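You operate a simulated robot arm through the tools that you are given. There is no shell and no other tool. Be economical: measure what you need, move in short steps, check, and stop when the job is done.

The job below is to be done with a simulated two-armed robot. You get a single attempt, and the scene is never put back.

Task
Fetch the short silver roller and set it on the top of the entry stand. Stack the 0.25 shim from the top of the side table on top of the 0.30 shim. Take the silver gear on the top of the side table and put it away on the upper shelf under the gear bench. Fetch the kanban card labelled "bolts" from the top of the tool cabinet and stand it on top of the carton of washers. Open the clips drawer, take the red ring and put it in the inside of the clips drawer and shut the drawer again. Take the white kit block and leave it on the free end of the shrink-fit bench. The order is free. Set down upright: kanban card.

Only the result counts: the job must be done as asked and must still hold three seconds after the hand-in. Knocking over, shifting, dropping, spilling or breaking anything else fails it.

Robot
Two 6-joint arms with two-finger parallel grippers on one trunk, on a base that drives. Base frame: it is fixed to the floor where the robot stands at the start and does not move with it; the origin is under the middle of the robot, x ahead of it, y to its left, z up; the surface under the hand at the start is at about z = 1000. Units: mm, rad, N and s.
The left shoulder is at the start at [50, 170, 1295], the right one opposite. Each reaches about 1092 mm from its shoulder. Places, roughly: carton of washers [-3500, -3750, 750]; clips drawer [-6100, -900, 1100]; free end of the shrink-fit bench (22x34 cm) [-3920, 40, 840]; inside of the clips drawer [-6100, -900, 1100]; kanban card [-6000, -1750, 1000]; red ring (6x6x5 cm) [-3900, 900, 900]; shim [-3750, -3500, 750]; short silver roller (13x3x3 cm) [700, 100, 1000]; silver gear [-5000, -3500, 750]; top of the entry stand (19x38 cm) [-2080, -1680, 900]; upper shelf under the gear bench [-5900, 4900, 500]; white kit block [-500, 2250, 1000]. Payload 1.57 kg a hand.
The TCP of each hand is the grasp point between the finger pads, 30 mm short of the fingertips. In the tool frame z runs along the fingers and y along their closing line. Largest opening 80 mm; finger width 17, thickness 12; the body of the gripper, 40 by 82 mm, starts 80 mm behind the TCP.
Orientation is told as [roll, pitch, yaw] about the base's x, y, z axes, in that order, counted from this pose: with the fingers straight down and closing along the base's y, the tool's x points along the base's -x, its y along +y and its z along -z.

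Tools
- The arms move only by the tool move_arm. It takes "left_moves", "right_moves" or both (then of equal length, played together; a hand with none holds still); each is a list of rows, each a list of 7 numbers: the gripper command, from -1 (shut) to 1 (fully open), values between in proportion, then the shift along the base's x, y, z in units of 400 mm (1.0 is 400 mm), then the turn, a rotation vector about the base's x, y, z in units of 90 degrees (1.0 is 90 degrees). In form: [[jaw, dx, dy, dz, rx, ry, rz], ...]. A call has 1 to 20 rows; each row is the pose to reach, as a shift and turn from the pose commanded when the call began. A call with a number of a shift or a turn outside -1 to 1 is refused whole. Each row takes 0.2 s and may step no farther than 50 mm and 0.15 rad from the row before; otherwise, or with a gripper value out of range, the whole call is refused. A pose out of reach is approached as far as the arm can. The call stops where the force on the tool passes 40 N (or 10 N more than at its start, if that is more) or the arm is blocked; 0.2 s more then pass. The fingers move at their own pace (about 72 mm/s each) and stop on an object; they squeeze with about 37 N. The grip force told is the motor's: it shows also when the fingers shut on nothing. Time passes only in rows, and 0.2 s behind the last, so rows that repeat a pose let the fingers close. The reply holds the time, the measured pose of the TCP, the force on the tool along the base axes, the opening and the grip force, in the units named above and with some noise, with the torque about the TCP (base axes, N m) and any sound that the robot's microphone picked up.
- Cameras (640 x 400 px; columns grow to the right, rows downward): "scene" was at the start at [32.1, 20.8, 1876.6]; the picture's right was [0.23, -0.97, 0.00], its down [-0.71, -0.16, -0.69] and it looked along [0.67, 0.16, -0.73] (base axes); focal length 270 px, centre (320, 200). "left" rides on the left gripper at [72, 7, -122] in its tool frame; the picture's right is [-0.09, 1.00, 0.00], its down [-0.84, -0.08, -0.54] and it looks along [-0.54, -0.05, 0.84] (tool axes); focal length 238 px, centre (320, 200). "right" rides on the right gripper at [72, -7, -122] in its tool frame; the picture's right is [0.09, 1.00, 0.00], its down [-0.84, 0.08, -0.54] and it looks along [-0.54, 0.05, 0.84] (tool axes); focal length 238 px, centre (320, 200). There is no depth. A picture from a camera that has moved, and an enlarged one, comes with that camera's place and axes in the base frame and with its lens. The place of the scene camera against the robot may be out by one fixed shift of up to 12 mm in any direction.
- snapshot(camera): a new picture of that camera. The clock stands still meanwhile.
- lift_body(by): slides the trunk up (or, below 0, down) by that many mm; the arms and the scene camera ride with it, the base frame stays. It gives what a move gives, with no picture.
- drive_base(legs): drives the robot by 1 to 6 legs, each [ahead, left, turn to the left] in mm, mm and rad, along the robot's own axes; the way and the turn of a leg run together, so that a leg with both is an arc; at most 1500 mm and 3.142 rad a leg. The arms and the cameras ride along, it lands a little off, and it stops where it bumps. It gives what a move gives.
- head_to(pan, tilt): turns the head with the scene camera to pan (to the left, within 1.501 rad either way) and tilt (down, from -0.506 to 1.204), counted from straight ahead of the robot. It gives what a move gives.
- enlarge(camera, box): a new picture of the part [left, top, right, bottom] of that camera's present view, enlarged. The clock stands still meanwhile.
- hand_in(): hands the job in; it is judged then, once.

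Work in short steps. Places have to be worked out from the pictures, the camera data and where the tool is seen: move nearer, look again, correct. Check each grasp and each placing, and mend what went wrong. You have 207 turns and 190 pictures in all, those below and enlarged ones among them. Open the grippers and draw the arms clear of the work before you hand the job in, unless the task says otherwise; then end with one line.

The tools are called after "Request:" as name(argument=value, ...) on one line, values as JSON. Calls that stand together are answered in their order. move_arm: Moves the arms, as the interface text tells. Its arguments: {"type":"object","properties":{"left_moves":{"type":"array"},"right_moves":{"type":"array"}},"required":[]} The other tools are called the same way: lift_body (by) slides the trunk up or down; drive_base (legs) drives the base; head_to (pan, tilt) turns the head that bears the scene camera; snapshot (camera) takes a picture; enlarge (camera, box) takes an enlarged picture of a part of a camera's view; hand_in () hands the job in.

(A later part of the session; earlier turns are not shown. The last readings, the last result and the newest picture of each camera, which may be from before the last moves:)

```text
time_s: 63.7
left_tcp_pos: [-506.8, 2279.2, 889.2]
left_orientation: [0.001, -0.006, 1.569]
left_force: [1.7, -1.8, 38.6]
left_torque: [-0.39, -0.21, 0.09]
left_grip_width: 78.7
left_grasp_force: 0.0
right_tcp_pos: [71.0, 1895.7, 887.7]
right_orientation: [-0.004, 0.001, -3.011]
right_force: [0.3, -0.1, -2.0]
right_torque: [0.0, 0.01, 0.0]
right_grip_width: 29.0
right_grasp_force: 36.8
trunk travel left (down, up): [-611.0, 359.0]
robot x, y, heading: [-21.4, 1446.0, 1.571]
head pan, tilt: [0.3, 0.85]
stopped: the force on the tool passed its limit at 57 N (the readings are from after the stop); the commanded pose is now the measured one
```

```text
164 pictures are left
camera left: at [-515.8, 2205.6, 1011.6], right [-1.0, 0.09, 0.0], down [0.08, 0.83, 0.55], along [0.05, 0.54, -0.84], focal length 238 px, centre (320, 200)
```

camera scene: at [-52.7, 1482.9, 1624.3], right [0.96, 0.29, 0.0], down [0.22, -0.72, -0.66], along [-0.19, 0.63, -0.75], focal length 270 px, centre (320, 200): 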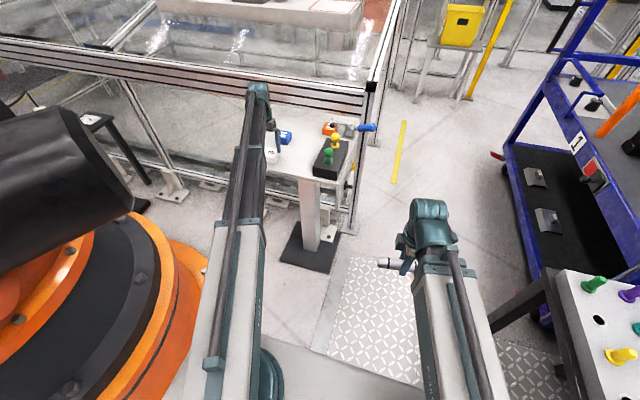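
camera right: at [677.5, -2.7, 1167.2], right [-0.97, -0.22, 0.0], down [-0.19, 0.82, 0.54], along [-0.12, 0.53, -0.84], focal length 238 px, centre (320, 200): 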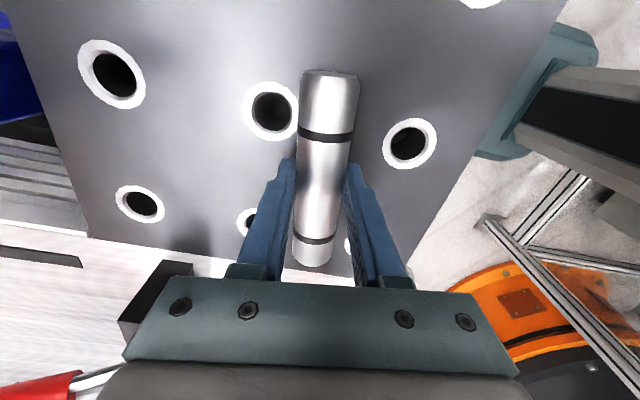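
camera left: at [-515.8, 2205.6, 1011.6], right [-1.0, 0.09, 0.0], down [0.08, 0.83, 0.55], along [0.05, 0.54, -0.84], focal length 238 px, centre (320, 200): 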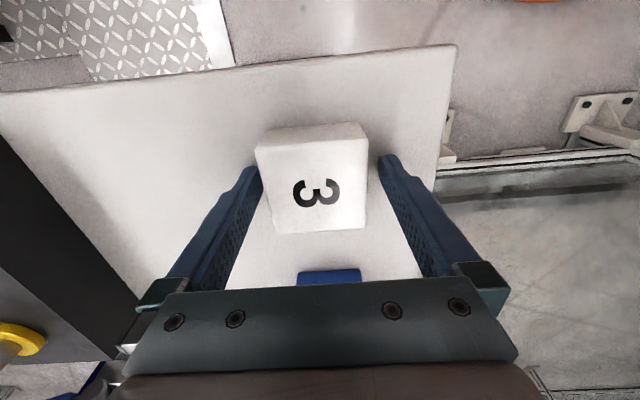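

The tips touched the stand at TCP 889 (surface about 859). Raise 3 mm and grip.

Request:
lift_body(by=3)

Request:
move_arm(left_moves=[[0, 0, 0, 0, 0, 0, 0], [-1, 0, 0, 0, 0, 0, 0], [-1, 0, 0, 0, 0, 0, 0], [-1, 0, 0, 0, 0, 0, 0], [-1, 0, 0, 0, 0, 0, 0]])

Request:
lift_body(by=15)

Request:
snapshot(camera="left")

```text
time_s: 64.2
left_tcp_pos: [-510.8, 2280.0, 889.2]
left_orientation: [0.001, -0.006, 1.569]
left_force: [1.7, -4.7, 11.0]
left_torque: [-0.19, 0.3, 0.02]
left_grip_width: 78.1
left_grasp_force: 0.2
right_tcp_pos: [69.5, 1897.3, 888.9]
right_orientation: [0.001, 0.0, -3.012]
right_force: [1.2, -0.6, -2.5]
right_torque: [0.01, 0.01, 0.0]
right_grip_width: 28.8
right_grasp_force: 36.9
trunk travel left (down, up): [-614.0, 356.0]
robot x, y, heading: [-23.6, 1444.6, 1.569]
head pan, tilt: [0.3, 0.85]
```

```text
time_s: 65.4
left_tcp_pos: [-509.4, 2282.3, 890.2]
left_orientation: [0.0, -0.004, 1.568]
left_force: [-1.2, 5.3, 14.6]
left_torque: [0.27, 0.33, -0.15]
left_grip_width: 59.8
left_grasp_force: 36.8
right_tcp_pos: [69.2, 1897.1, 889.4]
right_orientation: [0.0, 0.0, -3.011]
right_force: [-0.1, 0.3, -2.0]
right_torque: [-0.01, 0.01, 0.02]
right_grip_width: 29.2
right_grasp_force: 37.2
trunk travel left (down, up): [-614.0, 356.0]
robot x, y, heading: [-27.9, 1445.3, 1.569]
head pan, tilt: [0.3, 0.85]
```

```text
time_s: 66.0
left_tcp_pos: [-511.1, 2281.8, 902.4]
left_orientation: [0.0, -0.003, 1.568]
left_force: [-0.4, 0.2, -2.9]
left_torque: [0.02, 0.02, 0.0]
left_grip_width: 59.6
left_grasp_force: 37.4
right_tcp_pos: [68.1, 1899.7, 904.1]
right_orientation: [0.001, 0.0, -3.011]
right_force: [0.0, 0.1, -2.2]
right_torque: [0.02, -0.01, 0.02]
right_grip_width: 29.1
right_grasp_force: 37.0
trunk travel left (down, up): [-629.0, 341.0]
robot x, y, heading: [-24.1, 1445.6, 1.57]
head pan, tilt: [0.3, 0.85]
```

```text
163 pictures are left
camera left: at [-517.7, 2208.7, 1025.2], right [-1.0, 0.09, 0.0], down [0.08, 0.83, 0.54], along [0.05, 0.54, -0.84], focal length 238 px, centre (320, 200)
```

left: 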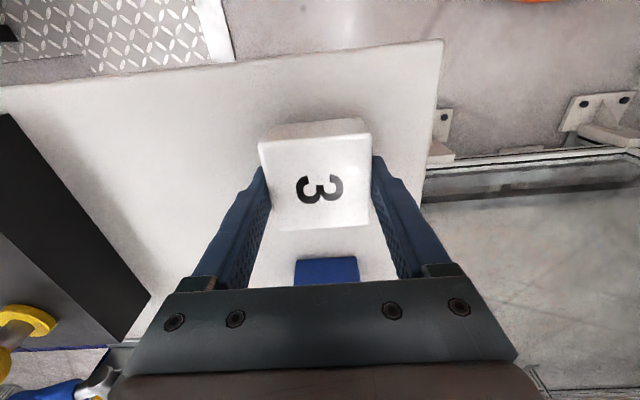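

Block held. Raise fully and tuck the left hand in, then back down the corridor and turn south.

Request:
lift_body(by=335)

Request:
move_arm(left_moves=[[-1, 0.076, -0.087, 0, 0, 0, 0], [-1, 0.152, -0.174, 0, 0, 0, 0], [-1, 0.228, -0.26, 0, 0, 0, 0], [-1, 0.305, -0.347, 0, 0, 0, 0], [-1, 0.38, -0.434, 0, 0, 0, 0], [-1, 0.457, -0.52, 0, 0, 0, 0], [-1, 0.533, -0.608, 0, 0, 0, 0], [-1, 0.61, -0.695, 0, 0, 0, 0], [-1, 0.685, -0.78, 0, 0, 0, 0], [-1, 0.76, -0.868, 0, 0, 0, 0], [-1, 0.8375, -0.94, 0, 0, 0, 0], [-1, 0.8375, -0.94, 0, 0, 0, 0]])

Request:
drive_base(legs=[[-450, 0, 0], [0, 0, -1.571], [0, 0, -1.571]])

Request:
head_to(pan=0, tilt=0.5)

Request:
snapshot(camera="scene")

```text
time_s: 69.3
left_tcp_pos: [-510.1, 2281.6, 1238.9]
left_orientation: [-0.001, -0.002, 1.568]
left_force: [-0.1, 0.2, -3.1]
left_torque: [0.02, 0.0, 0.0]
left_grip_width: 59.7
left_grasp_force: 37.0
right_tcp_pos: [68.3, 1897.6, 1238.3]
right_orientation: [-0.001, 0.001, -3.01]
right_force: [0.0, 0.0, -1.9]
right_torque: [0.04, 0.01, -0.01]
right_grip_width: 29.1
right_grasp_force: 36.7
trunk travel left (down, up): [-964.0, 6.0]
robot x, y, heading: [-24.6, 1441.3, 1.567]
head pan, tilt: [0.3, 0.85]
```

```text
time_s: 71.9
left_tcp_pos: [-173.8, 1907.6, 1239.0]
left_orientation: [-0.002, -0.004, 1.567]
left_force: [-0.3, 0.7, -2.9]
left_torque: [0.01, -0.03, -0.03]
left_grip_width: 59.6
left_grasp_force: 36.5
right_tcp_pos: [67.4, 1898.4, 1237.6]
right_orientation: [0.0, 0.0, -3.009]
right_force: [0.7, 0.1, -2.5]
right_torque: [-0.01, -0.03, -0.02]
right_grip_width: 29.2
right_grasp_force: 37.2
trunk travel left (down, up): [-964.0, 6.0]
robot x, y, heading: [-24.3, 1444.2, 1.566]
head pan, tilt: [0.3, 0.85]
```

```text
time_s: 82.4
left_tcp_pos: [104.2, 533.5, 1239.2]
left_orientation: [-0.002, -0.003, -1.619]
left_force: [-0.2, 0.1, -4.2]
left_torque: [0.02, 0.02, -0.01]
left_grip_width: 59.9
left_grasp_force: 37.3
right_tcp_pos: [-138.5, 555.8, 1238.0]
right_orientation: [0.002, 0.0, 0.084]
right_force: [-0.5, -0.5, -2.0]
right_torque: [-0.01, 0.02, 0.03]
right_grip_width: 28.9
right_grasp_force: 37.6
trunk travel left (down, up): [-964.0, 6.0]
robot x, y, heading: [-24.5, 1001.6, -1.624]
head pan, tilt: [0.3, 0.85]
```

```text
time_s: 83.2
left_tcp_pos: [102.9, 533.3, 1238.3]
left_orientation: [-0.001, -0.003, -1.62]
left_force: [0.1, -0.7, -3.0]
left_torque: [-0.01, 0.0, 0.02]
left_grip_width: 59.9
left_grasp_force: 36.6
right_tcp_pos: [-136.7, 554.7, 1238.7]
right_orientation: [0.0, 0.0, 0.083]
right_force: [0.3, 0.2, -3.1]
right_torque: [0.0, -0.04, -0.01]
right_grip_width: 29.1
right_grasp_force: 37.1
trunk travel left (down, up): [-964.0, 6.0]
robot x, y, heading: [-22.5, 999.3, -1.62]
head pan, tilt: [0.0, 0.499]
```

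```text
162 pictures are left
camera scene: at [-32.2, 953.5, 1957.5], right [-1.0, 0.05, 0.0], down [0.02, 0.48, -0.88], along [-0.04, -0.88, -0.48], focal length 270 px, centre (320, 200)
```

scene: 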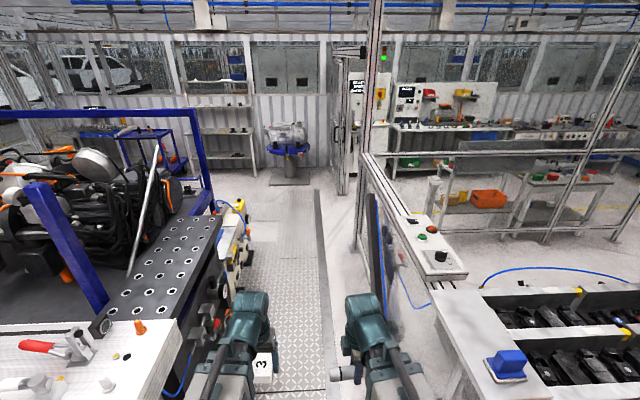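

Clear view south along the corridor. I straighten the heading and drive 3 m south past the fence post, then look west.

Request:
drive_base(legs=[[0, 0, 0.05], [1500, 30, 0], [1500, 0, 0]])

Request:
head_to(pan=-1.3, tilt=0.5)

Request:
snapshot(camera="scene")

```text
refused: leg 2 is longer than a leg can be; nothing moved
```

```text
time_s: 84.7
left_tcp_pos: [104.4, 533.6, 1239.7]
left_orientation: [-0.001, -0.003, -1.619]
left_force: [0.9, -0.2, -3.3]
left_torque: [-0.03, 0.0, -0.03]
left_grip_width: 59.8
left_grasp_force: 37.2
right_tcp_pos: [-138.0, 554.4, 1238.9]
right_orientation: [-0.001, 0.0, 0.084]
right_force: [0.7, -0.3, -2.3]
right_torque: [-0.04, 0.02, -0.01]
right_grip_width: 28.9
right_grasp_force: 37.4
trunk travel left (down, up): [-964.0, 6.0]
robot x, y, heading: [-20.8, 1001.7, -1.625]
head pan, tilt: [-1.3, 0.499]
```

```text
161 pictures are left
camera scene: at [-116.5, 1024.4, 1957.6], right [-0.22, 0.98, 0.0], down [0.47, 0.11, -0.88], along [-0.86, -0.19, -0.48], focal length 270 px, centre (320, 200)
```

scene: 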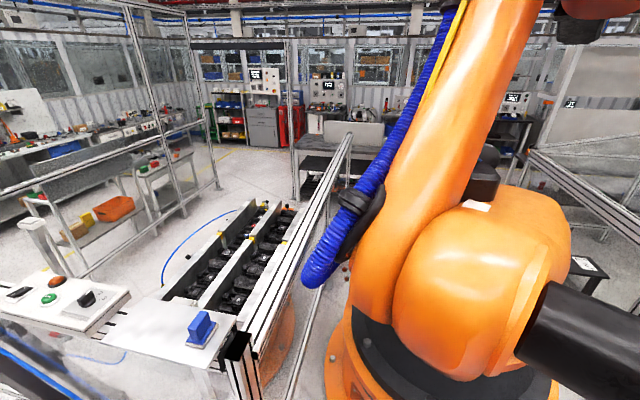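

The leg was a touch too long; I retry with shorter legs.

Request:
drive_base(legs=[[0, 0, 0.05], [1400, 30, 0], [1400, 0, 0], [200, 0, 0]])

Request:
snapshot(camera="scene")

```text
time_s: 99.9
left_tcp_pos: [129.9, -2477.6, 1239.0]
left_orientation: [-0.002, -0.005, -1.57]
left_force: [-0.2, 0.0, -3.5]
left_torque: [0.06, 0.0, 0.03]
left_grip_width: 59.6
left_grasp_force: 36.9
right_tcp_pos: [-111.7, -2469.3, 1238.9]
right_orientation: [0.002, -0.001, 0.133]
right_force: [0.6, 0.1, -3.0]
right_torque: [0.02, 0.0, 0.0]
right_grip_width: 29.1
right_grasp_force: 36.6
trunk travel left (down, up): [-964.0, 6.0]
robot x, y, heading: [-18.5, -2015.5, -1.573]
head pan, tilt: [-1.3, 0.499]
```

```text
160 pictures are left
camera scene: at [-114.2, -1999.1, 1957.6], right [-0.27, 0.96, 0.0], down [0.46, 0.13, -0.88], along [-0.85, -0.23, -0.48], focal length 270 px, centre (320, 200)
```

scene: 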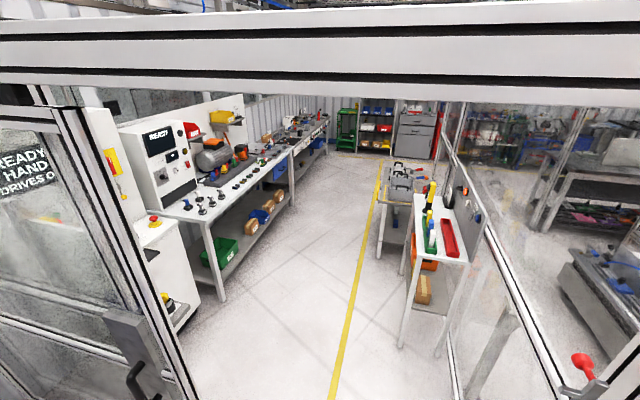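

I'm at the gate; ahead to the west is the lane with the entry stand (right). An overhead beam spans the gate near camera height. I enlarge the stand.

Request:
enlarge(camera="scene", box=[370, 150, 498, 230])

Request:
enlarge(camera="scene", box=[350, 230, 510, 330])

```text
5.00 times, centred on (434, 190) of scene
camera zoom: at [-114.2, -1999.1, 1957.6], right [-0.27, 0.96, 0.0], down [0.46, 0.13, -0.88], along [-0.85, -0.23, -0.48], focal length 1352 px, centre (-250, 250)
```

zoom: 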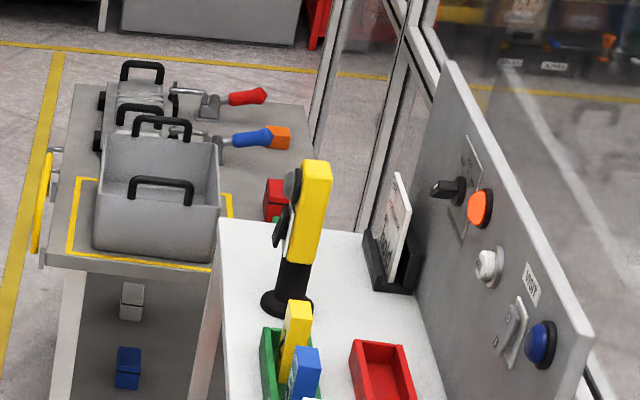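

```text
4.00 times, centred on (430, 280) of scene
camera zoom: at [-114.2, -1999.1, 1957.6], right [-0.27, 0.96, 0.0], down [0.46, 0.13, -0.88], along [-0.85, -0.23, -0.48], focal length 1082 px, centre (-120, -120)
```

zoom: 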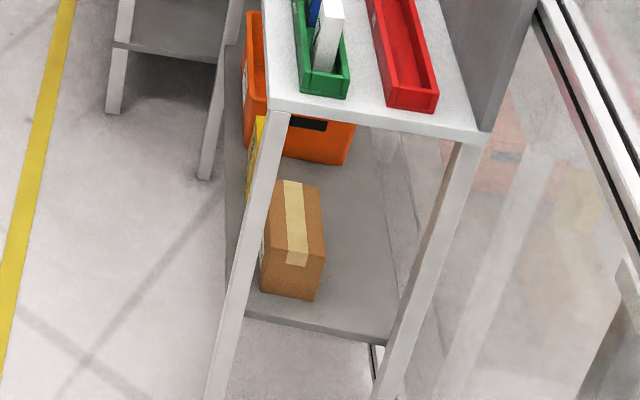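

The entry stand top spans x -1490 to -2300, y -1775 to -1480. I'll turn west, lower the trunk under the gate beam, and drive into the lane.

Request:
drive_base(legs=[[0, 0, -1.571]])

Request:
lift_body(by=-330)

Request:
head_to(pan=0, tilt=0.2)

Request:
snapshot(camera="scene")

```text
time_s: 104.2
left_tcp_pos: [-487.8, -2148.3, 1239.2]
left_orientation: [-0.001, -0.002, 3.104]
left_force: [-0.4, 0.3, -3.0]
left_torque: [0.0, 0.0, 0.01]
left_grip_width: 60.0
left_grasp_force: 37.2
right_tcp_pos: [-469.4, -1906.9, 1238.5]
right_orientation: [0.001, -0.001, -1.476]
right_force: [-0.4, -0.4, -2.5]
right_torque: [0.04, -0.01, 0.0]
right_grip_width: 29.0
right_grasp_force: 36.9
trunk travel left (down, up): [-964.0, 6.0]
robot x, y, heading: [-20.4, -2016.2, 3.103]
head pan, tilt: [-1.3, 0.499]
```

```text
time_s: 107.5
left_tcp_pos: [-487.1, -2149.4, 908.4]
left_orientation: [-0.001, -0.004, 3.102]
left_force: [0.5, 0.7, -3.0]
left_torque: [0.0, 0.02, 0.01]
left_grip_width: 59.8
left_grasp_force: 36.7
right_tcp_pos: [-468.1, -1905.6, 908.7]
right_orientation: [0.0, -0.001, -1.475]
right_force: [-0.4, 0.1, -2.4]
right_torque: [0.02, -0.01, 0.02]
right_grip_width: 29.1
right_grasp_force: 37.0
trunk travel left (down, up): [-634.0, 336.0]
robot x, y, heading: [-21.0, -2014.8, 3.096]
head pan, tilt: [-1.3, 0.499]
```

```text
time_s: 109.0
left_tcp_pos: [-487.7, -2149.0, 908.8]
left_orientation: [-0.001, -0.004, 3.103]
left_force: [0.0, 0.1, -3.7]
left_torque: [0.0, 0.03, 0.03]
left_grip_width: 59.6
left_grasp_force: 37.3
right_tcp_pos: [-468.7, -1906.5, 908.6]
right_orientation: [0.0, 0.001, -1.475]
right_force: [0.0, 0.2, -1.6]
right_torque: [0.02, -0.02, 0.0]
right_grip_width: 29.2
right_grasp_force: 36.7
trunk travel left (down, up): [-634.0, 336.0]
robot x, y, heading: [-17.6, -2014.3, 3.102]
head pan, tilt: [0.0, 0.201]
```

```text
157 pictures are left
camera scene: at [-80.2, -2010.5, 1655.2], right [0.04, 1.0, 0.0], down [0.2, -0.01, -0.98], along [-0.98, 0.04, -0.2], focal length 270 px, centre (320, 200)
```

scene: 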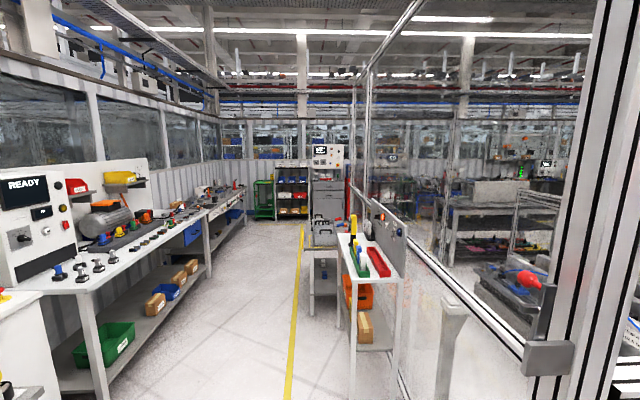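

Lane ahead is open. Drive in, veering south of the stand, then raise and turn to face north toward it.

Request:
drive_base(legs=[[0, 0, 0.04], [600, 0, 0], [700, 400, 0], [700, 100, 0]])

Request:
lift_body(by=330)

Request:
drive_base(legs=[[0, 0, -1.571]])

Request:
head_to(pan=0, tilt=0.8)

Request:
snapshot(camera="scene")

```text
time_s: 120.1
left_tcp_pos: [-2472.3, -2666.7, 909.1]
left_orientation: [-0.003, -0.004, 3.137]
left_force: [0.3, -0.2, -4.8]
left_torque: [0.04, 0.0, 0.0]
left_grip_width: 59.6
left_grasp_force: 37.5
right_tcp_pos: [-2460.5, -2424.2, 908.8]
right_orientation: [0.001, 0.0, -1.443]
right_force: [-0.1, -1.1, -2.4]
right_torque: [0.04, 0.02, 0.0]
right_grip_width: 29.0
right_grasp_force: 37.1
trunk travel left (down, up): [-634.0, 336.0]
robot x, y, heading: [-2007.8, -2516.3, 3.137]
head pan, tilt: [0.0, 0.201]
```

```text
time_s: 123.3
left_tcp_pos: [-2472.0, -2666.1, 1239.1]
left_orientation: [-0.002, -0.003, 3.136]
left_force: [-0.5, -0.6, -4.0]
left_torque: [-0.05, 0.02, -0.01]
left_grip_width: 59.6
left_grasp_force: 36.8
right_tcp_pos: [-2460.7, -2423.9, 1239.8]
right_orientation: [0.001, 0.001, -1.444]
right_force: [-0.2, 0.5, -2.6]
right_torque: [0.02, 0.0, -0.02]
right_grip_width: 29.0
right_grasp_force: 37.7
trunk travel left (down, up): [-964.0, 6.0]
robot x, y, heading: [-2009.5, -2522.1, 3.138]
head pan, tilt: [0.0, 0.201]
```

```text
time_s: 127.5
left_tcp_pos: [-2163.2, -2058.5, 1238.9]
left_orientation: [-0.002, -0.003, 1.582]
left_force: [0.0, -0.2, -3.7]
left_torque: [0.0, 0.02, 0.04]
left_grip_width: 59.8
left_grasp_force: 37.0
right_tcp_pos: [-1921.3, -2066.1, 1239.4]
right_orientation: [0.0, 0.0, -2.998]
right_force: [0.4, -0.7, -2.2]
right_torque: [-0.01, -0.02, 0.01]
right_grip_width: 28.9
right_grasp_force: 36.8
trunk travel left (down, up): [-964.0, 6.0]
robot x, y, heading: [-2011.3, -2519.5, 1.577]
head pan, tilt: [0.0, 0.201]
```

```text
time_s: 128.5
left_tcp_pos: [-2164.6, -2058.5, 1239.7]
left_orientation: [-0.002, -0.004, 1.581]
left_force: [-0.1, -0.9, -3.4]
left_torque: [-0.01, 0.02, 0.0]
left_grip_width: 59.8
left_grasp_force: 37.5
right_tcp_pos: [-1922.5, -2065.6, 1239.9]
right_orientation: [0.002, 0.0, -3.0]
right_force: [1.2, -0.2, -1.6]
right_torque: [0.01, -0.02, 0.05]
right_grip_width: 29.0
right_grasp_force: 36.8
trunk travel left (down, up): [-964.0, 6.0]
robot x, y, heading: [-2008.0, -2517.8, 1.579]
head pan, tilt: [0.0, 0.799]
```

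```text
156 pictures are left
camera scene: at [-2015.5, -2474.6, 1931.6], right [1.0, 0.01, 0.0], down [0.01, -0.72, -0.7], along [-0.01, 0.7, -0.72], focal length 270 px, centre (320, 200)
```

scene: 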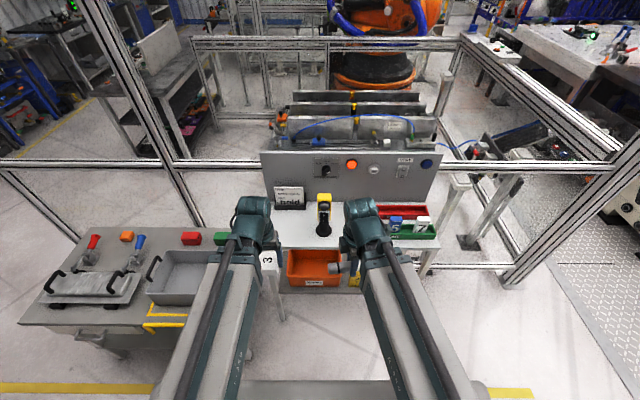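

The stand top shows a card holder, a scanner and two trays; free space is left of the scanner and between scanner and trays. I extend the right hand and view the top through its camera.

Request:
move_arm(right_moves=[[-1, -0.03, 0.1, 0, 0, 0, 0], [-1, -0.06, 0.2, 0, 0, 0, 0], [-1, -0.09, 0.3, 0, 0, 0, 0], [-1, -0.12, 0.4, 0, 0, 0, 0], [-1, -0.15, 0.5, 0, 0, 0, 0], [-1, -0.17, 0.6, 0, 0, 0, 0], [-1, -0.17, 0.65, 0, 0, 0, 0], [-1, -0.17, 0.65, 0, 0, 0, 0]])

Request:
snapshot(camera="right")

```text
time_s: 130.3
left_tcp_pos: [-2164.7, -2058.3, 1238.3]
left_orientation: [-0.001, -0.003, 1.581]
left_force: [-0.7, 0.0, -3.8]
left_torque: [-0.01, -0.02, 0.03]
left_grip_width: 59.7
left_grasp_force: 36.9
right_tcp_pos: [-1990.6, -1804.3, 1240.1]
right_orientation: [0.0, 0.0, -2.999]
right_force: [0.2, -0.3, -3.8]
right_torque: [-0.02, -0.01, 0.02]
right_grip_width: 29.0
right_grasp_force: 36.8
trunk travel left (down, up): [-964.0, 6.0]
robot x, y, heading: [-2007.4, -2514.9, 1.578]
head pan, tilt: [0.0, 0.799]
```

```text
155 pictures are left
camera right: at [-1920.2, -1788.8, 1360.6], right [0.23, -0.97, 0.0], down [-0.82, -0.2, 0.54], along [-0.53, -0.13, -0.84], focal length 238 px, centre (320, 200)
```

right: 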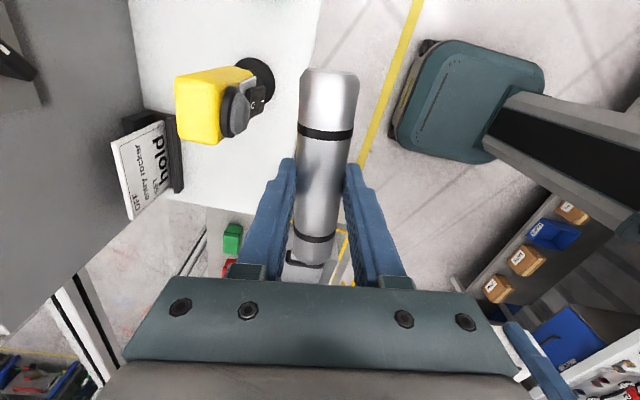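

The spot left of the scanner (x -2270 to -2040, y -1770 to -1600) is free. I move the roller over [-2150, -1700].

Request:
move_arm(right_moves=[[-1, -0.09, 0.06, 0, 0, 0, 0], [-1, -0.18, 0.12, 0, 0, 0, 0], [-1, -0.27, 0.18, 0, 0, 0, 0], [-1, -0.36, 0.23, 0, 0, 0, 0], [-1, -0.4, 0.26, 0, 0, 0, 0], [-1, -0.4, 0.26, 0, 0, 0, 0]])

Request:
lift_body(by=-270)

Request:
snapshot(camera="right")

Request:
snapshot(camera="scene")

```text
time_s: 131.7
left_tcp_pos: [-2165.3, -2058.6, 1239.5]
left_orientation: [0.0, -0.003, 1.581]
left_force: [0.2, -0.5, -3.4]
left_torque: [0.0, 0.01, -0.02]
left_grip_width: 59.6
left_grasp_force: 37.3
right_tcp_pos: [-2150.0, -1700.3, 1238.9]
right_orientation: [-0.001, -0.001, -2.999]
right_force: [-0.6, -0.6, -1.3]
right_torque: [-0.03, 0.0, 0.03]
right_grip_width: 29.4
right_grasp_force: 37.2
trunk travel left (down, up): [-964.0, 6.0]
robot x, y, heading: [-2007.9, -2519.6, 1.584]
head pan, tilt: [0.0, 0.799]
```

```text
time_s: 134.5
left_tcp_pos: [-2165.1, -2058.7, 968.6]
left_orientation: [-0.002, -0.004, 1.582]
left_force: [-0.5, -0.2, -3.1]
left_torque: [0.0, -0.01, 0.0]
left_grip_width: 59.6
left_grasp_force: 36.9
right_tcp_pos: [-2149.4, -1701.5, 969.9]
right_orientation: [-0.001, -0.001, -2.999]
right_force: [-1.3, 0.6, -2.0]
right_torque: [0.01, 0.02, -0.03]
right_grip_width: 28.7
right_grasp_force: 37.0
trunk travel left (down, up): [-694.0, 276.0]
robot x, y, heading: [-2007.1, -2519.1, 1.579]
head pan, tilt: [0.0, 0.799]
```

```text
154 pictures are left
camera right: at [-2079.2, -1684.9, 1090.5], right [0.23, -0.97, 0.0], down [-0.82, -0.2, 0.54], along [-0.53, -0.13, -0.84], focal length 238 px, centre (320, 200)
```

right: 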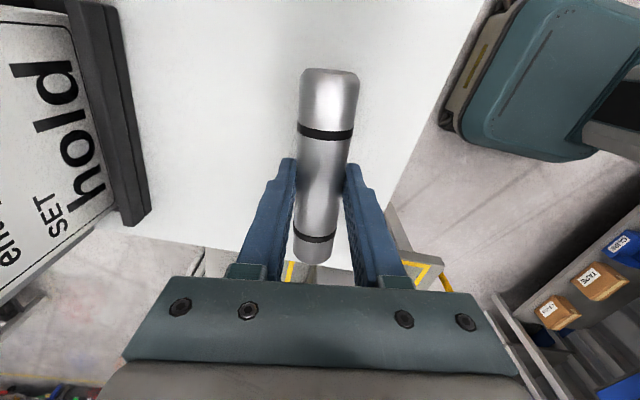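

```text
153 pictures are left
camera scene: at [-2015.6, -2474.7, 1661.6], right [1.0, 0.01, 0.0], down [0.01, -0.72, -0.7], along [-0.01, 0.7, -0.72], focal length 270 px, centre (320, 200)
```

scene: 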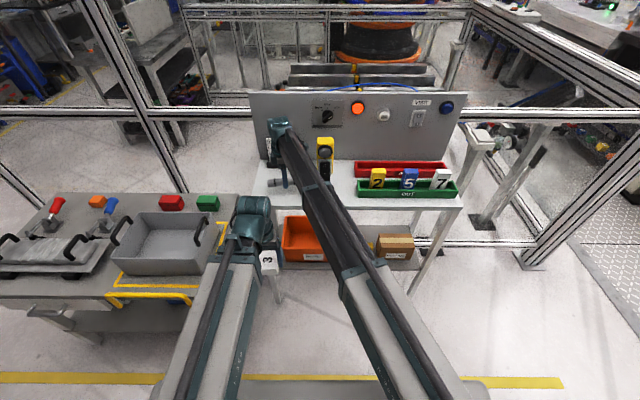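

The roller hovers above free surface with about 70 mm to the edges. Lower gently until contact.

Request:
lift_body(by=-32)

Request:
lift_body(by=-5)

```text
time_s: 135.2
left_tcp_pos: [-2164.3, -2058.1, 938.5]
left_orientation: [-0.002, -0.005, 1.581]
left_force: [-0.5, -0.4, -2.7]
left_torque: [0.02, 0.0, 0.03]
left_grip_width: 59.7
left_grasp_force: 37.2
right_tcp_pos: [-2149.8, -1700.6, 937.4]
right_orientation: [0.0, 0.0, -3.0]
right_force: [0.9, 0.5, -2.3]
right_torque: [0.01, -0.01, 0.01]
right_grip_width: 28.9
right_grasp_force: 37.2
trunk travel left (down, up): [-662.0, 308.0]
robot x, y, heading: [-2009.1, -2521.9, 1.581]
head pan, tilt: [0.0, 0.799]
```

```text
time_s: 135.8
left_tcp_pos: [-2163.9, -2058.2, 931.6]
left_orientation: [-0.003, -0.004, 1.582]
left_force: [-0.8, -0.1, -2.6]
left_torque: [-0.01, -0.05, 0.0]
left_grip_width: 60.0
left_grasp_force: 36.8
right_tcp_pos: [-2148.9, -1700.2, 931.9]
right_orientation: [0.0, 0.0, -3.0]
right_force: [0.3, 0.9, -2.1]
right_torque: [0.01, -0.02, -0.02]
right_grip_width: 28.8
right_grasp_force: 36.7
trunk travel left (down, up): [-657.0, 313.0]
robot x, y, heading: [-2010.3, -2514.4, 1.58]
head pan, tilt: [0.0, 0.799]
```

No contact yet; creep further in small steps.

Request:
lift_body(by=-3)

Request:
lift_body(by=-3)

Request:
lift_body(by=-3)

Request:
snapshot(camera="right")

```text
time_s: 136.3
left_tcp_pos: [-2164.1, -2060.1, 929.9]
left_orientation: [-0.002, -0.006, 1.581]
left_force: [0.4, 0.1, -2.8]
left_torque: [0.02, -0.01, 0.01]
left_grip_width: 59.6
left_grasp_force: 36.6
right_tcp_pos: [-2150.0, -1700.0, 930.5]
right_orientation: [-0.002, 0.0, -2.998]
right_force: [-2.7, 8.6, 25.1]
right_torque: [0.19, -0.05, 0.0]
right_grip_width: 29.1
right_grasp_force: 36.8
trunk travel left (down, up): [-654.0, 316.0]
robot x, y, heading: [-2008.7, -2519.4, 1.581]
head pan, tilt: [0.0, 0.799]
```

```text
time_s: 136.7
left_tcp_pos: [-2164.3, -2060.3, 929.8]
left_orientation: [0.001, -0.005, 1.581]
left_force: [0.4, 0.2, -3.1]
left_torque: [0.04, 0.01, 0.03]
left_grip_width: 59.8
left_grasp_force: 37.6
right_tcp_pos: [-2150.5, -1701.4, 929.5]
right_orientation: [-0.006, 0.0, -2.999]
right_force: [-0.7, -0.6, 24.7]
right_torque: [-0.33, 0.0, 0.0]
right_grip_width: 28.8
right_grasp_force: 36.8
trunk travel left (down, up): [-654.0, 316.0]
robot x, y, heading: [-2010.0, -2519.5, 1.575]
head pan, tilt: [0.0, 0.799]
stopped: the force on the tool passed its limit at 46 N (the readings are from after the stop); the commanded pose is now the measured one
```

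```text
time_s: 137.0
left_tcp_pos: [-2164.9, -2058.7, 929.1]
left_orientation: [0.0, -0.004, 1.58]
left_force: [0.6, -0.9, -2.6]
left_torque: [0.05, 0.0, 0.0]
left_grip_width: 59.9
left_grasp_force: 37.1
right_tcp_pos: [-2149.7, -1700.5, 929.2]
right_orientation: [-0.004, 0.0, -2.998]
right_force: [-0.6, -0.6, 34.5]
right_torque: [-0.55, -0.05, -0.1]
right_grip_width: 29.0
right_grasp_force: 36.9
trunk travel left (down, up): [-653.0, 317.0]
robot x, y, heading: [-2008.6, -2518.7, 1.579]
head pan, tilt: [0.0, 0.799]
stopped: the force on the tool passed its limit at 48 N (the readings are from after the stop); the commanded pose is now the measured one
```

```text
152 pictures are left
camera right: at [-2079.1, -1685.8, 1051.7], right [0.23, -0.97, 0.0], down [-0.82, -0.2, 0.54], along [-0.53, -0.12, -0.84], focal length 238 px, centre (320, 200)
```

right: 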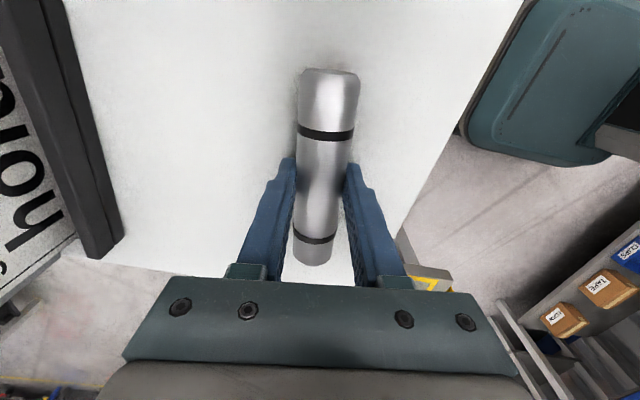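

Contact made (surface about 897). Relieve slightly, open, then rise.

Request:
lift_body(by=1)

Request:
move_arm(right_moves=[[-0.1, 0, 0, 0, 0, 0, 0], [0, 0, 0, 0, 0, 0, 0], [0.5, 0, 0, 0, 0, 0, 0], [1, 0, 0, 0, 0, 0, 0], [1, 0, 0, 0, 0, 0, 0]])

Request:
lift_body(by=100)

Request:
snapshot(camera="right")

```text
time_s: 137.5
left_tcp_pos: [-2165.0, -2059.7, 928.7]
left_orientation: [0.0, -0.004, 1.581]
left_force: [-0.1, -0.5, -2.7]
left_torque: [0.02, 0.01, 0.03]
left_grip_width: 59.8
left_grasp_force: 36.8
right_tcp_pos: [-2149.8, -1700.0, 930.6]
right_orientation: [-0.003, 0.001, -2.998]
right_force: [0.6, -5.8, 19.6]
right_torque: [-0.55, 0.01, -0.08]
right_grip_width: 29.1
right_grasp_force: 37.3
trunk travel left (down, up): [-654.0, 316.0]
robot x, y, heading: [-2013.7, -2517.0, 1.584]
head pan, tilt: [0.0, 0.799]
```

```text
time_s: 138.3
left_tcp_pos: [-2163.7, -2059.6, 929.2]
left_orientation: [-0.001, -0.005, 1.581]
left_force: [-0.4, -0.7, -3.1]
left_torque: [-0.03, -0.01, 0.04]
left_grip_width: 59.7
left_grasp_force: 36.3
right_tcp_pos: [-2150.0, -1693.0, 931.2]
right_orientation: [-0.015, 0.0, -3.0]
right_force: [-4.1, 17.2, 39.2]
right_torque: [-0.67, -0.08, -0.01]
right_grip_width: 44.7
right_grasp_force: 0.1
trunk travel left (down, up): [-654.0, 316.0]
robot x, y, heading: [-2004.9, -2515.0, 1.576]
head pan, tilt: [0.0, 0.799]
stopped in row 3 (right hand): the force on the tool passed its limit at 45 N (the readings are from after the stop); the commanded pose is now the measured one
```

```text
time_s: 139.6
left_tcp_pos: [-2163.9, -2058.0, 1028.5]
left_orientation: [-0.003, -0.004, 1.582]
left_force: [-0.5, -0.1, -3.4]
left_torque: [-0.01, -0.02, 0.02]
left_grip_width: 60.1
left_grasp_force: 36.7
right_tcp_pos: [-2149.5, -1693.8, 1029.7]
right_orientation: [-0.01, 0.0, -2.998]
right_force: [0.5, 0.4, 0.2]
right_torque: [-0.03, -0.04, 0.01]
right_grip_width: 60.2
right_grasp_force: 0.0
trunk travel left (down, up): [-754.0, 216.0]
robot x, y, heading: [-2009.2, -2518.0, 1.579]
head pan, tilt: [0.0, 0.799]
```

```text
151 pictures are left
camera right: at [-2079.7, -1680.6, 1150.0], right [0.23, -0.97, -0.01], down [-0.82, -0.2, 0.54], along [-0.53, -0.12, -0.84], focal length 238 px, centre (320, 200)
```

right: 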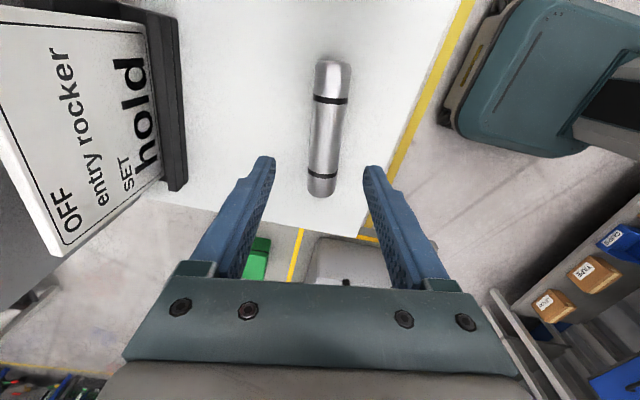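

The roller rests on the stand. I raise up, retract the right hand and unwind its wrist, then look west.

Request:
lift_body(by=210)

Request:
move_arm(right_moves=[[1, 0.05, -0.08, 0, 0, 0, 0], [1, 0.1, -0.16, 0, 0, 0, -0.09], [1, 0.15, -0.24, 0, 0, 0, -0.18], [1, 0.2, -0.32, 0, 0, 0, -0.27], [1, 0.25, -0.4, 0, 0, 0, -0.36], [1, 0.3, -0.48, 0, 0, 0, -0.45], [1, 0.35, -0.56, 0, 0, 0, -0.54], [1, 0.4, -0.64, 0, 0, 0, -0.63], [1, 0.45, -0.72, 0, 0, 0, -0.72], [1, 0.5, -0.8, 0, 0, 0, -0.81], [1, 0.55, -0.88, 0, 0, 0, -0.9], [1, 0.578, -0.91, 0, 0, 0, -0.99], [1, 0.578, -0.91, 0, 0, 0, -1.0]])

Request:
head_to(pan=1.45, tilt=0.35)

Request:
snapshot(camera="scene")

Request:
head_to(pan=0.6, tilt=0.3)

Request:
snapshot(camera="scene")

```text
time_s: 141.9
left_tcp_pos: [-2163.7, -2057.6, 1238.5]
left_orientation: [-0.001, -0.003, 1.581]
left_force: [0.9, 0.8, -3.2]
left_torque: [0.0, 0.02, -0.01]
left_grip_width: 59.8
left_grasp_force: 37.3
right_tcp_pos: [-2150.4, -1694.4, 1238.5]
right_orientation: [-0.008, 0.0, -2.997]
right_force: [-0.1, -0.4, 0.2]
right_torque: [0.0, -0.01, 0.01]
right_grip_width: 60.1
right_grasp_force: 0.0
trunk travel left (down, up): [-964.0, 6.0]
robot x, y, heading: [-2008.9, -2520.2, 1.578]
head pan, tilt: [0.0, 0.799]
```

```text
time_s: 144.7
left_tcp_pos: [-2164.9, -2058.9, 1239.2]
left_orientation: [-0.001, -0.001, 1.582]
left_force: [-0.1, 0.4, -3.3]
left_torque: [0.04, 0.0, 0.01]
left_grip_width: 59.7
left_grasp_force: 37.1
right_tcp_pos: [-1919.0, -2059.6, 1238.2]
right_orientation: [-0.012, 0.0, 1.712]
right_force: [-0.6, -0.9, 0.4]
right_torque: [0.01, -0.02, -0.03]
right_grip_width: 80.0
right_grasp_force: 0.0
trunk travel left (down, up): [-964.0, 6.0]
robot x, y, heading: [-2004.3, -2520.8, 1.58]
head pan, tilt: [0.0, 0.799]
```

```text
time_s: 146.2
left_tcp_pos: [-2165.1, -2058.8, 1238.9]
left_orientation: [-0.001, -0.003, 1.582]
left_force: [-0.1, -0.7, -3.1]
left_torque: [0.01, 0.0, -0.03]
left_grip_width: 59.8
left_grasp_force: 37.0
right_tcp_pos: [-1918.0, -2058.3, 1239.3]
right_orientation: [-0.01, -0.001, 1.712]
right_force: [-0.3, 0.6, 0.1]
right_torque: [0.03, 0.02, 0.0]
right_grip_width: 80.1
right_grasp_force: 0.0
trunk travel left (down, up): [-964.0, 6.0]
robot x, y, heading: [-2011.2, -2517.0, 1.581]
head pan, tilt: [1.45, 0.351]
```

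```text
150 pictures are left
camera scene: at [-2107.4, -2544.7, 1970.8], right [0.11, 0.99, 0.0], down [0.34, -0.04, -0.94], along [-0.93, 0.1, -0.34], focal length 270 px, centre (320, 200)
```

scene: 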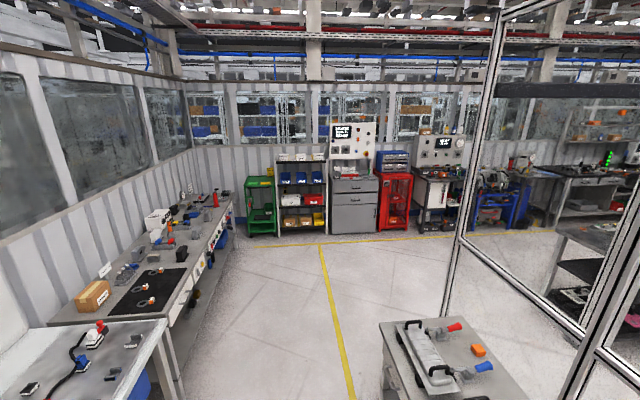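

```text
time_s: 147.4
left_tcp_pos: [-2165.2, -2058.4, 1239.2]
left_orientation: [-0.001, -0.003, 1.582]
left_force: [-1.3, 0.3, -4.3]
left_torque: [0.01, 0.0, -0.02]
left_grip_width: 59.9
left_grasp_force: 37.0
right_tcp_pos: [-1918.6, -2059.2, 1238.1]
right_orientation: [-0.012, 0.0, 1.714]
right_force: [-0.9, 0.9, 0.0]
right_torque: [-0.02, -0.01, 0.0]
right_grip_width: 80.1
right_grasp_force: 0.0
trunk travel left (down, up): [-964.0, 6.0]
robot x, y, heading: [-2009.2, -2514.9, 1.577]
head pan, tilt: [0.6, 0.3]
```

```text
149 pictures are left
camera scene: at [-2068.4, -2478.6, 1975.5], right [0.82, 0.57, 0.0], down [0.17, -0.24, -0.96], along [-0.55, 0.78, -0.3], focal length 270 px, centre (320, 200)
```

scene: 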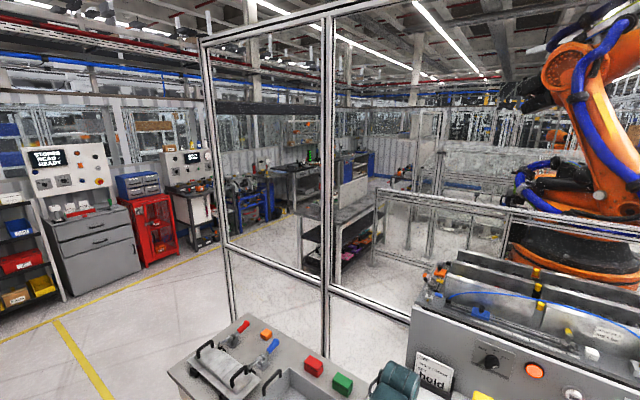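

The lane opens westward; the fence ends near x -4000, beyond which I can go north to the shrink-fit bench. Turn west and drive 2.6 m.

Request:
drive_base(legs=[[0, 0, 1.562], [1300, 0, 0], [1330, 0, 0]])

Request:
head_to(pan=-1.5, tilt=0.35)

Request:
snapshot(camera="scene")

Request:
head_to(pan=-0.4, tilt=0.35)

Request:
snapshot(camera="scene")

Request:
head_to(pan=1.2, tilt=0.5)

Request:
snapshot(camera="scene")

```text
time_s: 164.0
left_tcp_pos: [-5102.0, -2599.1, 1239.1]
left_orientation: [-0.002, -0.004, 3.11]
left_force: [-0.1, 1.1, -3.1]
left_torque: [0.05, 0.0, -0.02]
left_grip_width: 60.0
left_grasp_force: 36.7
right_tcp_pos: [-5091.6, -2352.1, 1238.2]
right_orientation: [-0.01, 0.001, -3.04]
right_force: [0.2, -0.2, 0.4]
right_torque: [0.03, -0.01, 0.01]
right_grip_width: 80.0
right_grasp_force: 0.1
trunk travel left (down, up): [-964.0, 6.0]
robot x, y, heading: [-4635.6, -2462.4, 3.109]
head pan, tilt: [0.6, 0.3]
```

```text
time_s: 166.0
left_tcp_pos: [-5101.7, -2598.5, 1238.3]
left_orientation: [-0.001, -0.004, 3.11]
left_force: [-0.7, -0.9, -3.7]
left_torque: [0.02, -0.01, -0.03]
left_grip_width: 59.7
left_grasp_force: 36.8
right_tcp_pos: [-5090.5, -2353.1, 1238.3]
right_orientation: [-0.011, 0.0, -3.04]
right_force: [0.7, 0.3, 0.2]
right_torque: [0.02, -0.01, 0.0]
right_grip_width: 79.9
right_grasp_force: 0.1
trunk travel left (down, up): [-964.0, 6.0]
robot x, y, heading: [-4636.6, -2461.5, 3.116]
head pan, tilt: [-1.499, 0.351]
```

```text
148 pictures are left
camera scene: at [-4605.8, -2367.7, 1970.8], right [1.0, 0.04, 0.0], down [0.01, -0.34, -0.94], along [-0.04, 0.94, -0.34], focal length 270 px, centre (320, 200)
```

scene: 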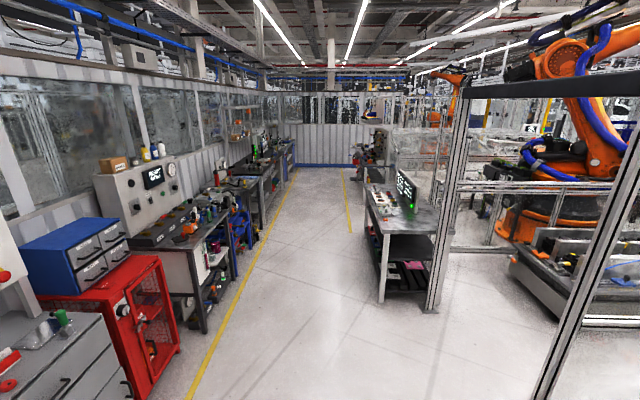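

```text
time_s: 167.3
left_tcp_pos: [-5101.2, -2598.6, 1238.0]
left_orientation: [-0.003, -0.003, 3.11]
left_force: [1.1, -0.6, -2.7]
left_torque: [0.03, -0.05, -0.01]
left_grip_width: 60.1
left_grasp_force: 37.4
right_tcp_pos: [-5090.3, -2353.2, 1239.1]
right_orientation: [-0.012, -0.002, -3.041]
right_force: [-0.2, -0.3, -0.4]
right_torque: [0.0, 0.0, -0.02]
right_grip_width: 80.3
right_grasp_force: 0.1
trunk travel left (down, up): [-964.0, 6.0]
robot x, y, heading: [-4636.2, -2464.9, 3.113]
head pan, tilt: [-0.4, 0.351]
```

```text
147 pictures are left
camera scene: at [-4686.6, -2421.7, 1970.8], right [0.42, 0.91, 0.0], down [0.31, -0.14, -0.94], along [-0.85, 0.39, -0.34], focal length 270 px, centre (320, 200)
```

scene: 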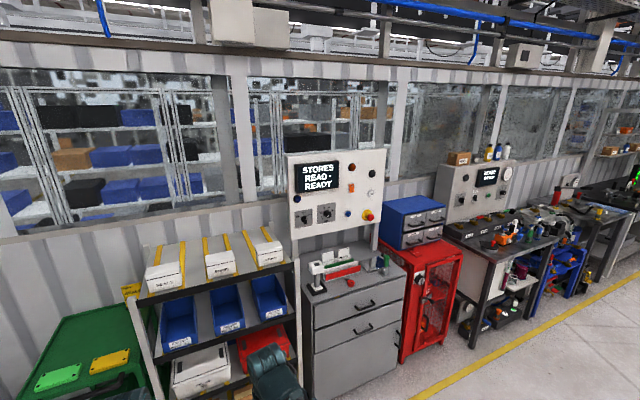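

```text
time_s: 169.0
left_tcp_pos: [-5101.5, -2599.0, 1239.4]
left_orientation: [-0.001, -0.003, 3.11]
left_force: [1.0, 0.9, -3.6]
left_torque: [-0.01, -0.01, 0.03]
left_grip_width: 59.8
left_grasp_force: 37.0
right_tcp_pos: [-5090.2, -2352.6, 1238.0]
right_orientation: [-0.011, -0.001, -3.041]
right_force: [-1.2, 0.1, -0.2]
right_torque: [-0.02, 0.01, 0.0]
right_grip_width: 80.2
right_grasp_force: 0.1
trunk travel left (down, up): [-964.0, 6.0]
robot x, y, heading: [-4635.5, -2462.8, 3.11]
head pan, tilt: [1.201, 0.499]
```

```text
146 pictures are left
camera scene: at [-4637.8, -2544.5, 1957.1], right [-0.92, 0.39, 0.0], down [0.19, 0.44, -0.88], along [-0.34, -0.81, -0.48], focal length 270 px, centre (320, 200)
```

scene: 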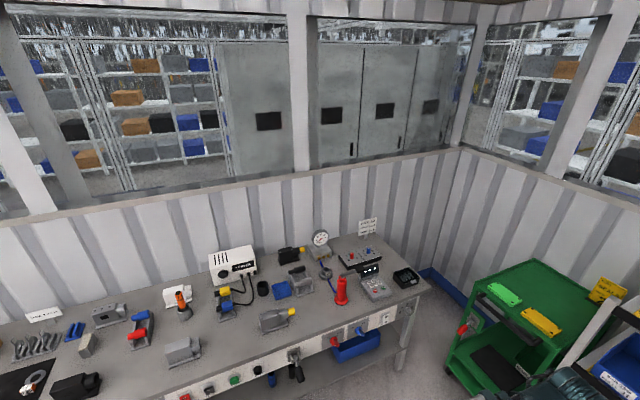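

The bench stands at x about -4090 with its near end at y about -60. I slide north 2.5 m and turn round to face east.

Request:
drive_base(legs=[[80, -1250, 0], [80, -1250, 0], [0, 0, -1.57], [0, 0, -1.57]])

Request:
head_to(pan=0.3, tilt=0.7)

Request:
snapshot(camera="scene")

```text
time_s: 188.7
left_tcp_pos: [-4236.9, 127.8, 1237.9]
left_orientation: [0.0, -0.004, -0.057]
left_force: [0.7, -0.1, -3.3]
left_torque: [0.0, 0.01, -0.01]
left_grip_width: 59.9
left_grasp_force: 37.0
right_tcp_pos: [-4254.7, -116.8, 1238.9]
right_orientation: [-0.012, 0.001, 0.074]
right_force: [-0.2, -0.2, -0.2]
right_torque: [0.02, 0.01, 0.0]
right_grip_width: 79.7
right_grasp_force: 0.1
trunk travel left (down, up): [-964.0, 6.0]
robot x, y, heading: [-4706.4, 2.2, -0.056]
head pan, tilt: [1.201, 0.499]
```

```text
time_s: 189.9
left_tcp_pos: [-4237.3, 128.3, 1238.0]
left_orientation: [0.0, -0.004, -0.056]
left_force: [0.3, 0.2, -2.7]
left_torque: [0.01, 0.0, 0.03]
left_grip_width: 59.7
left_grasp_force: 36.8
right_tcp_pos: [-4254.5, -116.6, 1238.2]
right_orientation: [-0.01, 0.0, 0.076]
right_force: [-0.1, -0.5, 0.4]
right_torque: [0.01, 0.0, 0.0]
right_grip_width: 79.9
right_grasp_force: 0.0
trunk travel left (down, up): [-964.0, 6.0]
robot x, y, heading: [-4708.5, 4.6, -0.061]
head pan, tilt: [0.3, 0.7]
```

```text
145 pictures are left
camera scene: at [-4669.4, 30.5, 1939.4], right [0.24, -0.97, 0.0], down [-0.63, -0.15, -0.76], along [0.74, 0.18, -0.64], focal length 270 px, centre (320, 200)
```

scene: 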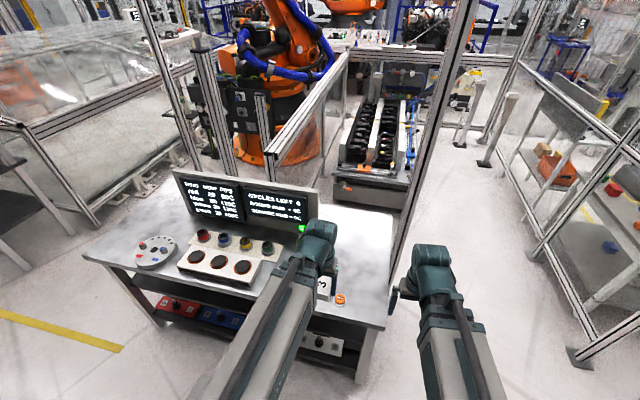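

The bench's near end has a small orange object at its edge. I extend the left hand over that end to view the free area.

Request:
move_arm(left_moves=[[-1, 0.1, -0.03, 0, 0, 0, 0], [-1, 0.2, -0.07, 0, 0, 0, 0], [-1, 0.3, -0.1, 0, 0, 0, 0], [-1, 0.4, -0.15, 0, 0, 0, 0], [-1, 0.47, -0.17, 0, 0, 0, 0], [-1, 0.47, -0.17, 0, 0, 0, 0]])

Request:
snapshot(camera="left")

Request:
snapshot(camera="right")

Request:
enlarge(camera="scene", box=[80, 160, 400, 360])

```text
time_s: 191.3
left_tcp_pos: [-4047.8, 60.1, 1240.1]
left_orientation: [0.0, -0.004, -0.058]
left_force: [-0.8, 0.0, -3.5]
left_torque: [0.05, -0.01, 0.01]
left_grip_width: 59.7
left_grasp_force: 37.0
right_tcp_pos: [-4254.5, -116.9, 1238.8]
right_orientation: [-0.01, -0.001, 0.076]
right_force: [0.4, -0.2, -0.3]
right_torque: [0.01, -0.05, 0.03]
right_grip_width: 79.9
right_grasp_force: 0.0
trunk travel left (down, up): [-964.0, 6.0]
robot x, y, heading: [-4703.4, 5.8, -0.059]
head pan, tilt: [0.3, 0.7]
```

```text
144 pictures are left
camera left: at [-4119.8, 70.6, 1360.5], right [0.15, 0.99, 0.0], down [0.83, -0.13, 0.55], along [0.54, -0.08, -0.84], focal length 238 px, centre (320, 200)
```

left: 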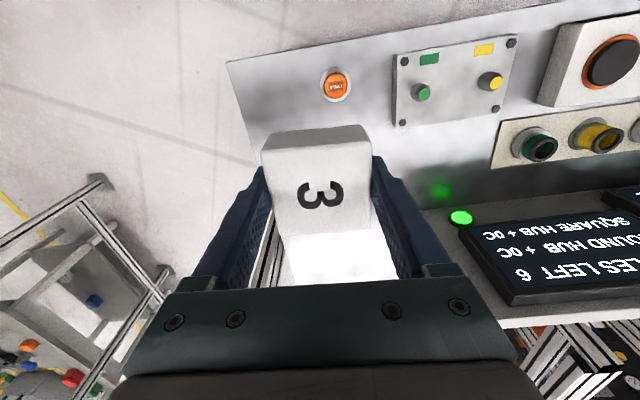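

```text
143 pictures are left
camera right: at [-4325.5, -128.7, 1360.4], right [-0.17, 0.99, -0.01], down [0.83, 0.14, 0.54], along [0.54, 0.08, -0.84], focal length 238 px, centre (320, 200)
```

right: 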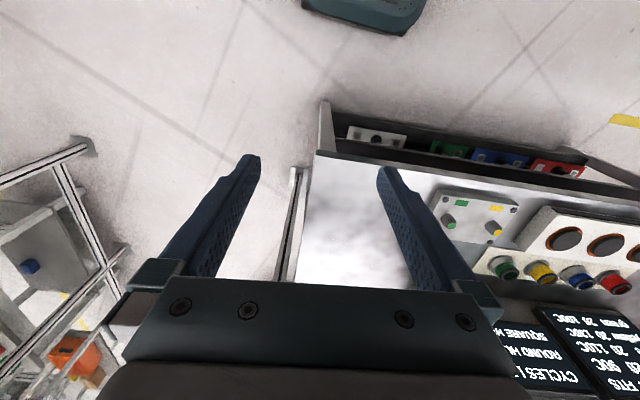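

```text
2.00 times, centred on (240, 260) of scene
camera zoom: at [-4669.8, 30.3, 1939.4], right [0.24, -0.97, 0.0], down [-0.63, -0.15, -0.77], along [0.74, 0.18, -0.64], focal length 541 px, centre (480, 80)
```

zoom: 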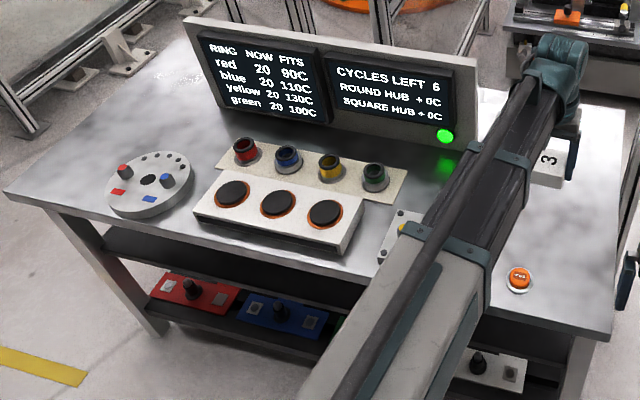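

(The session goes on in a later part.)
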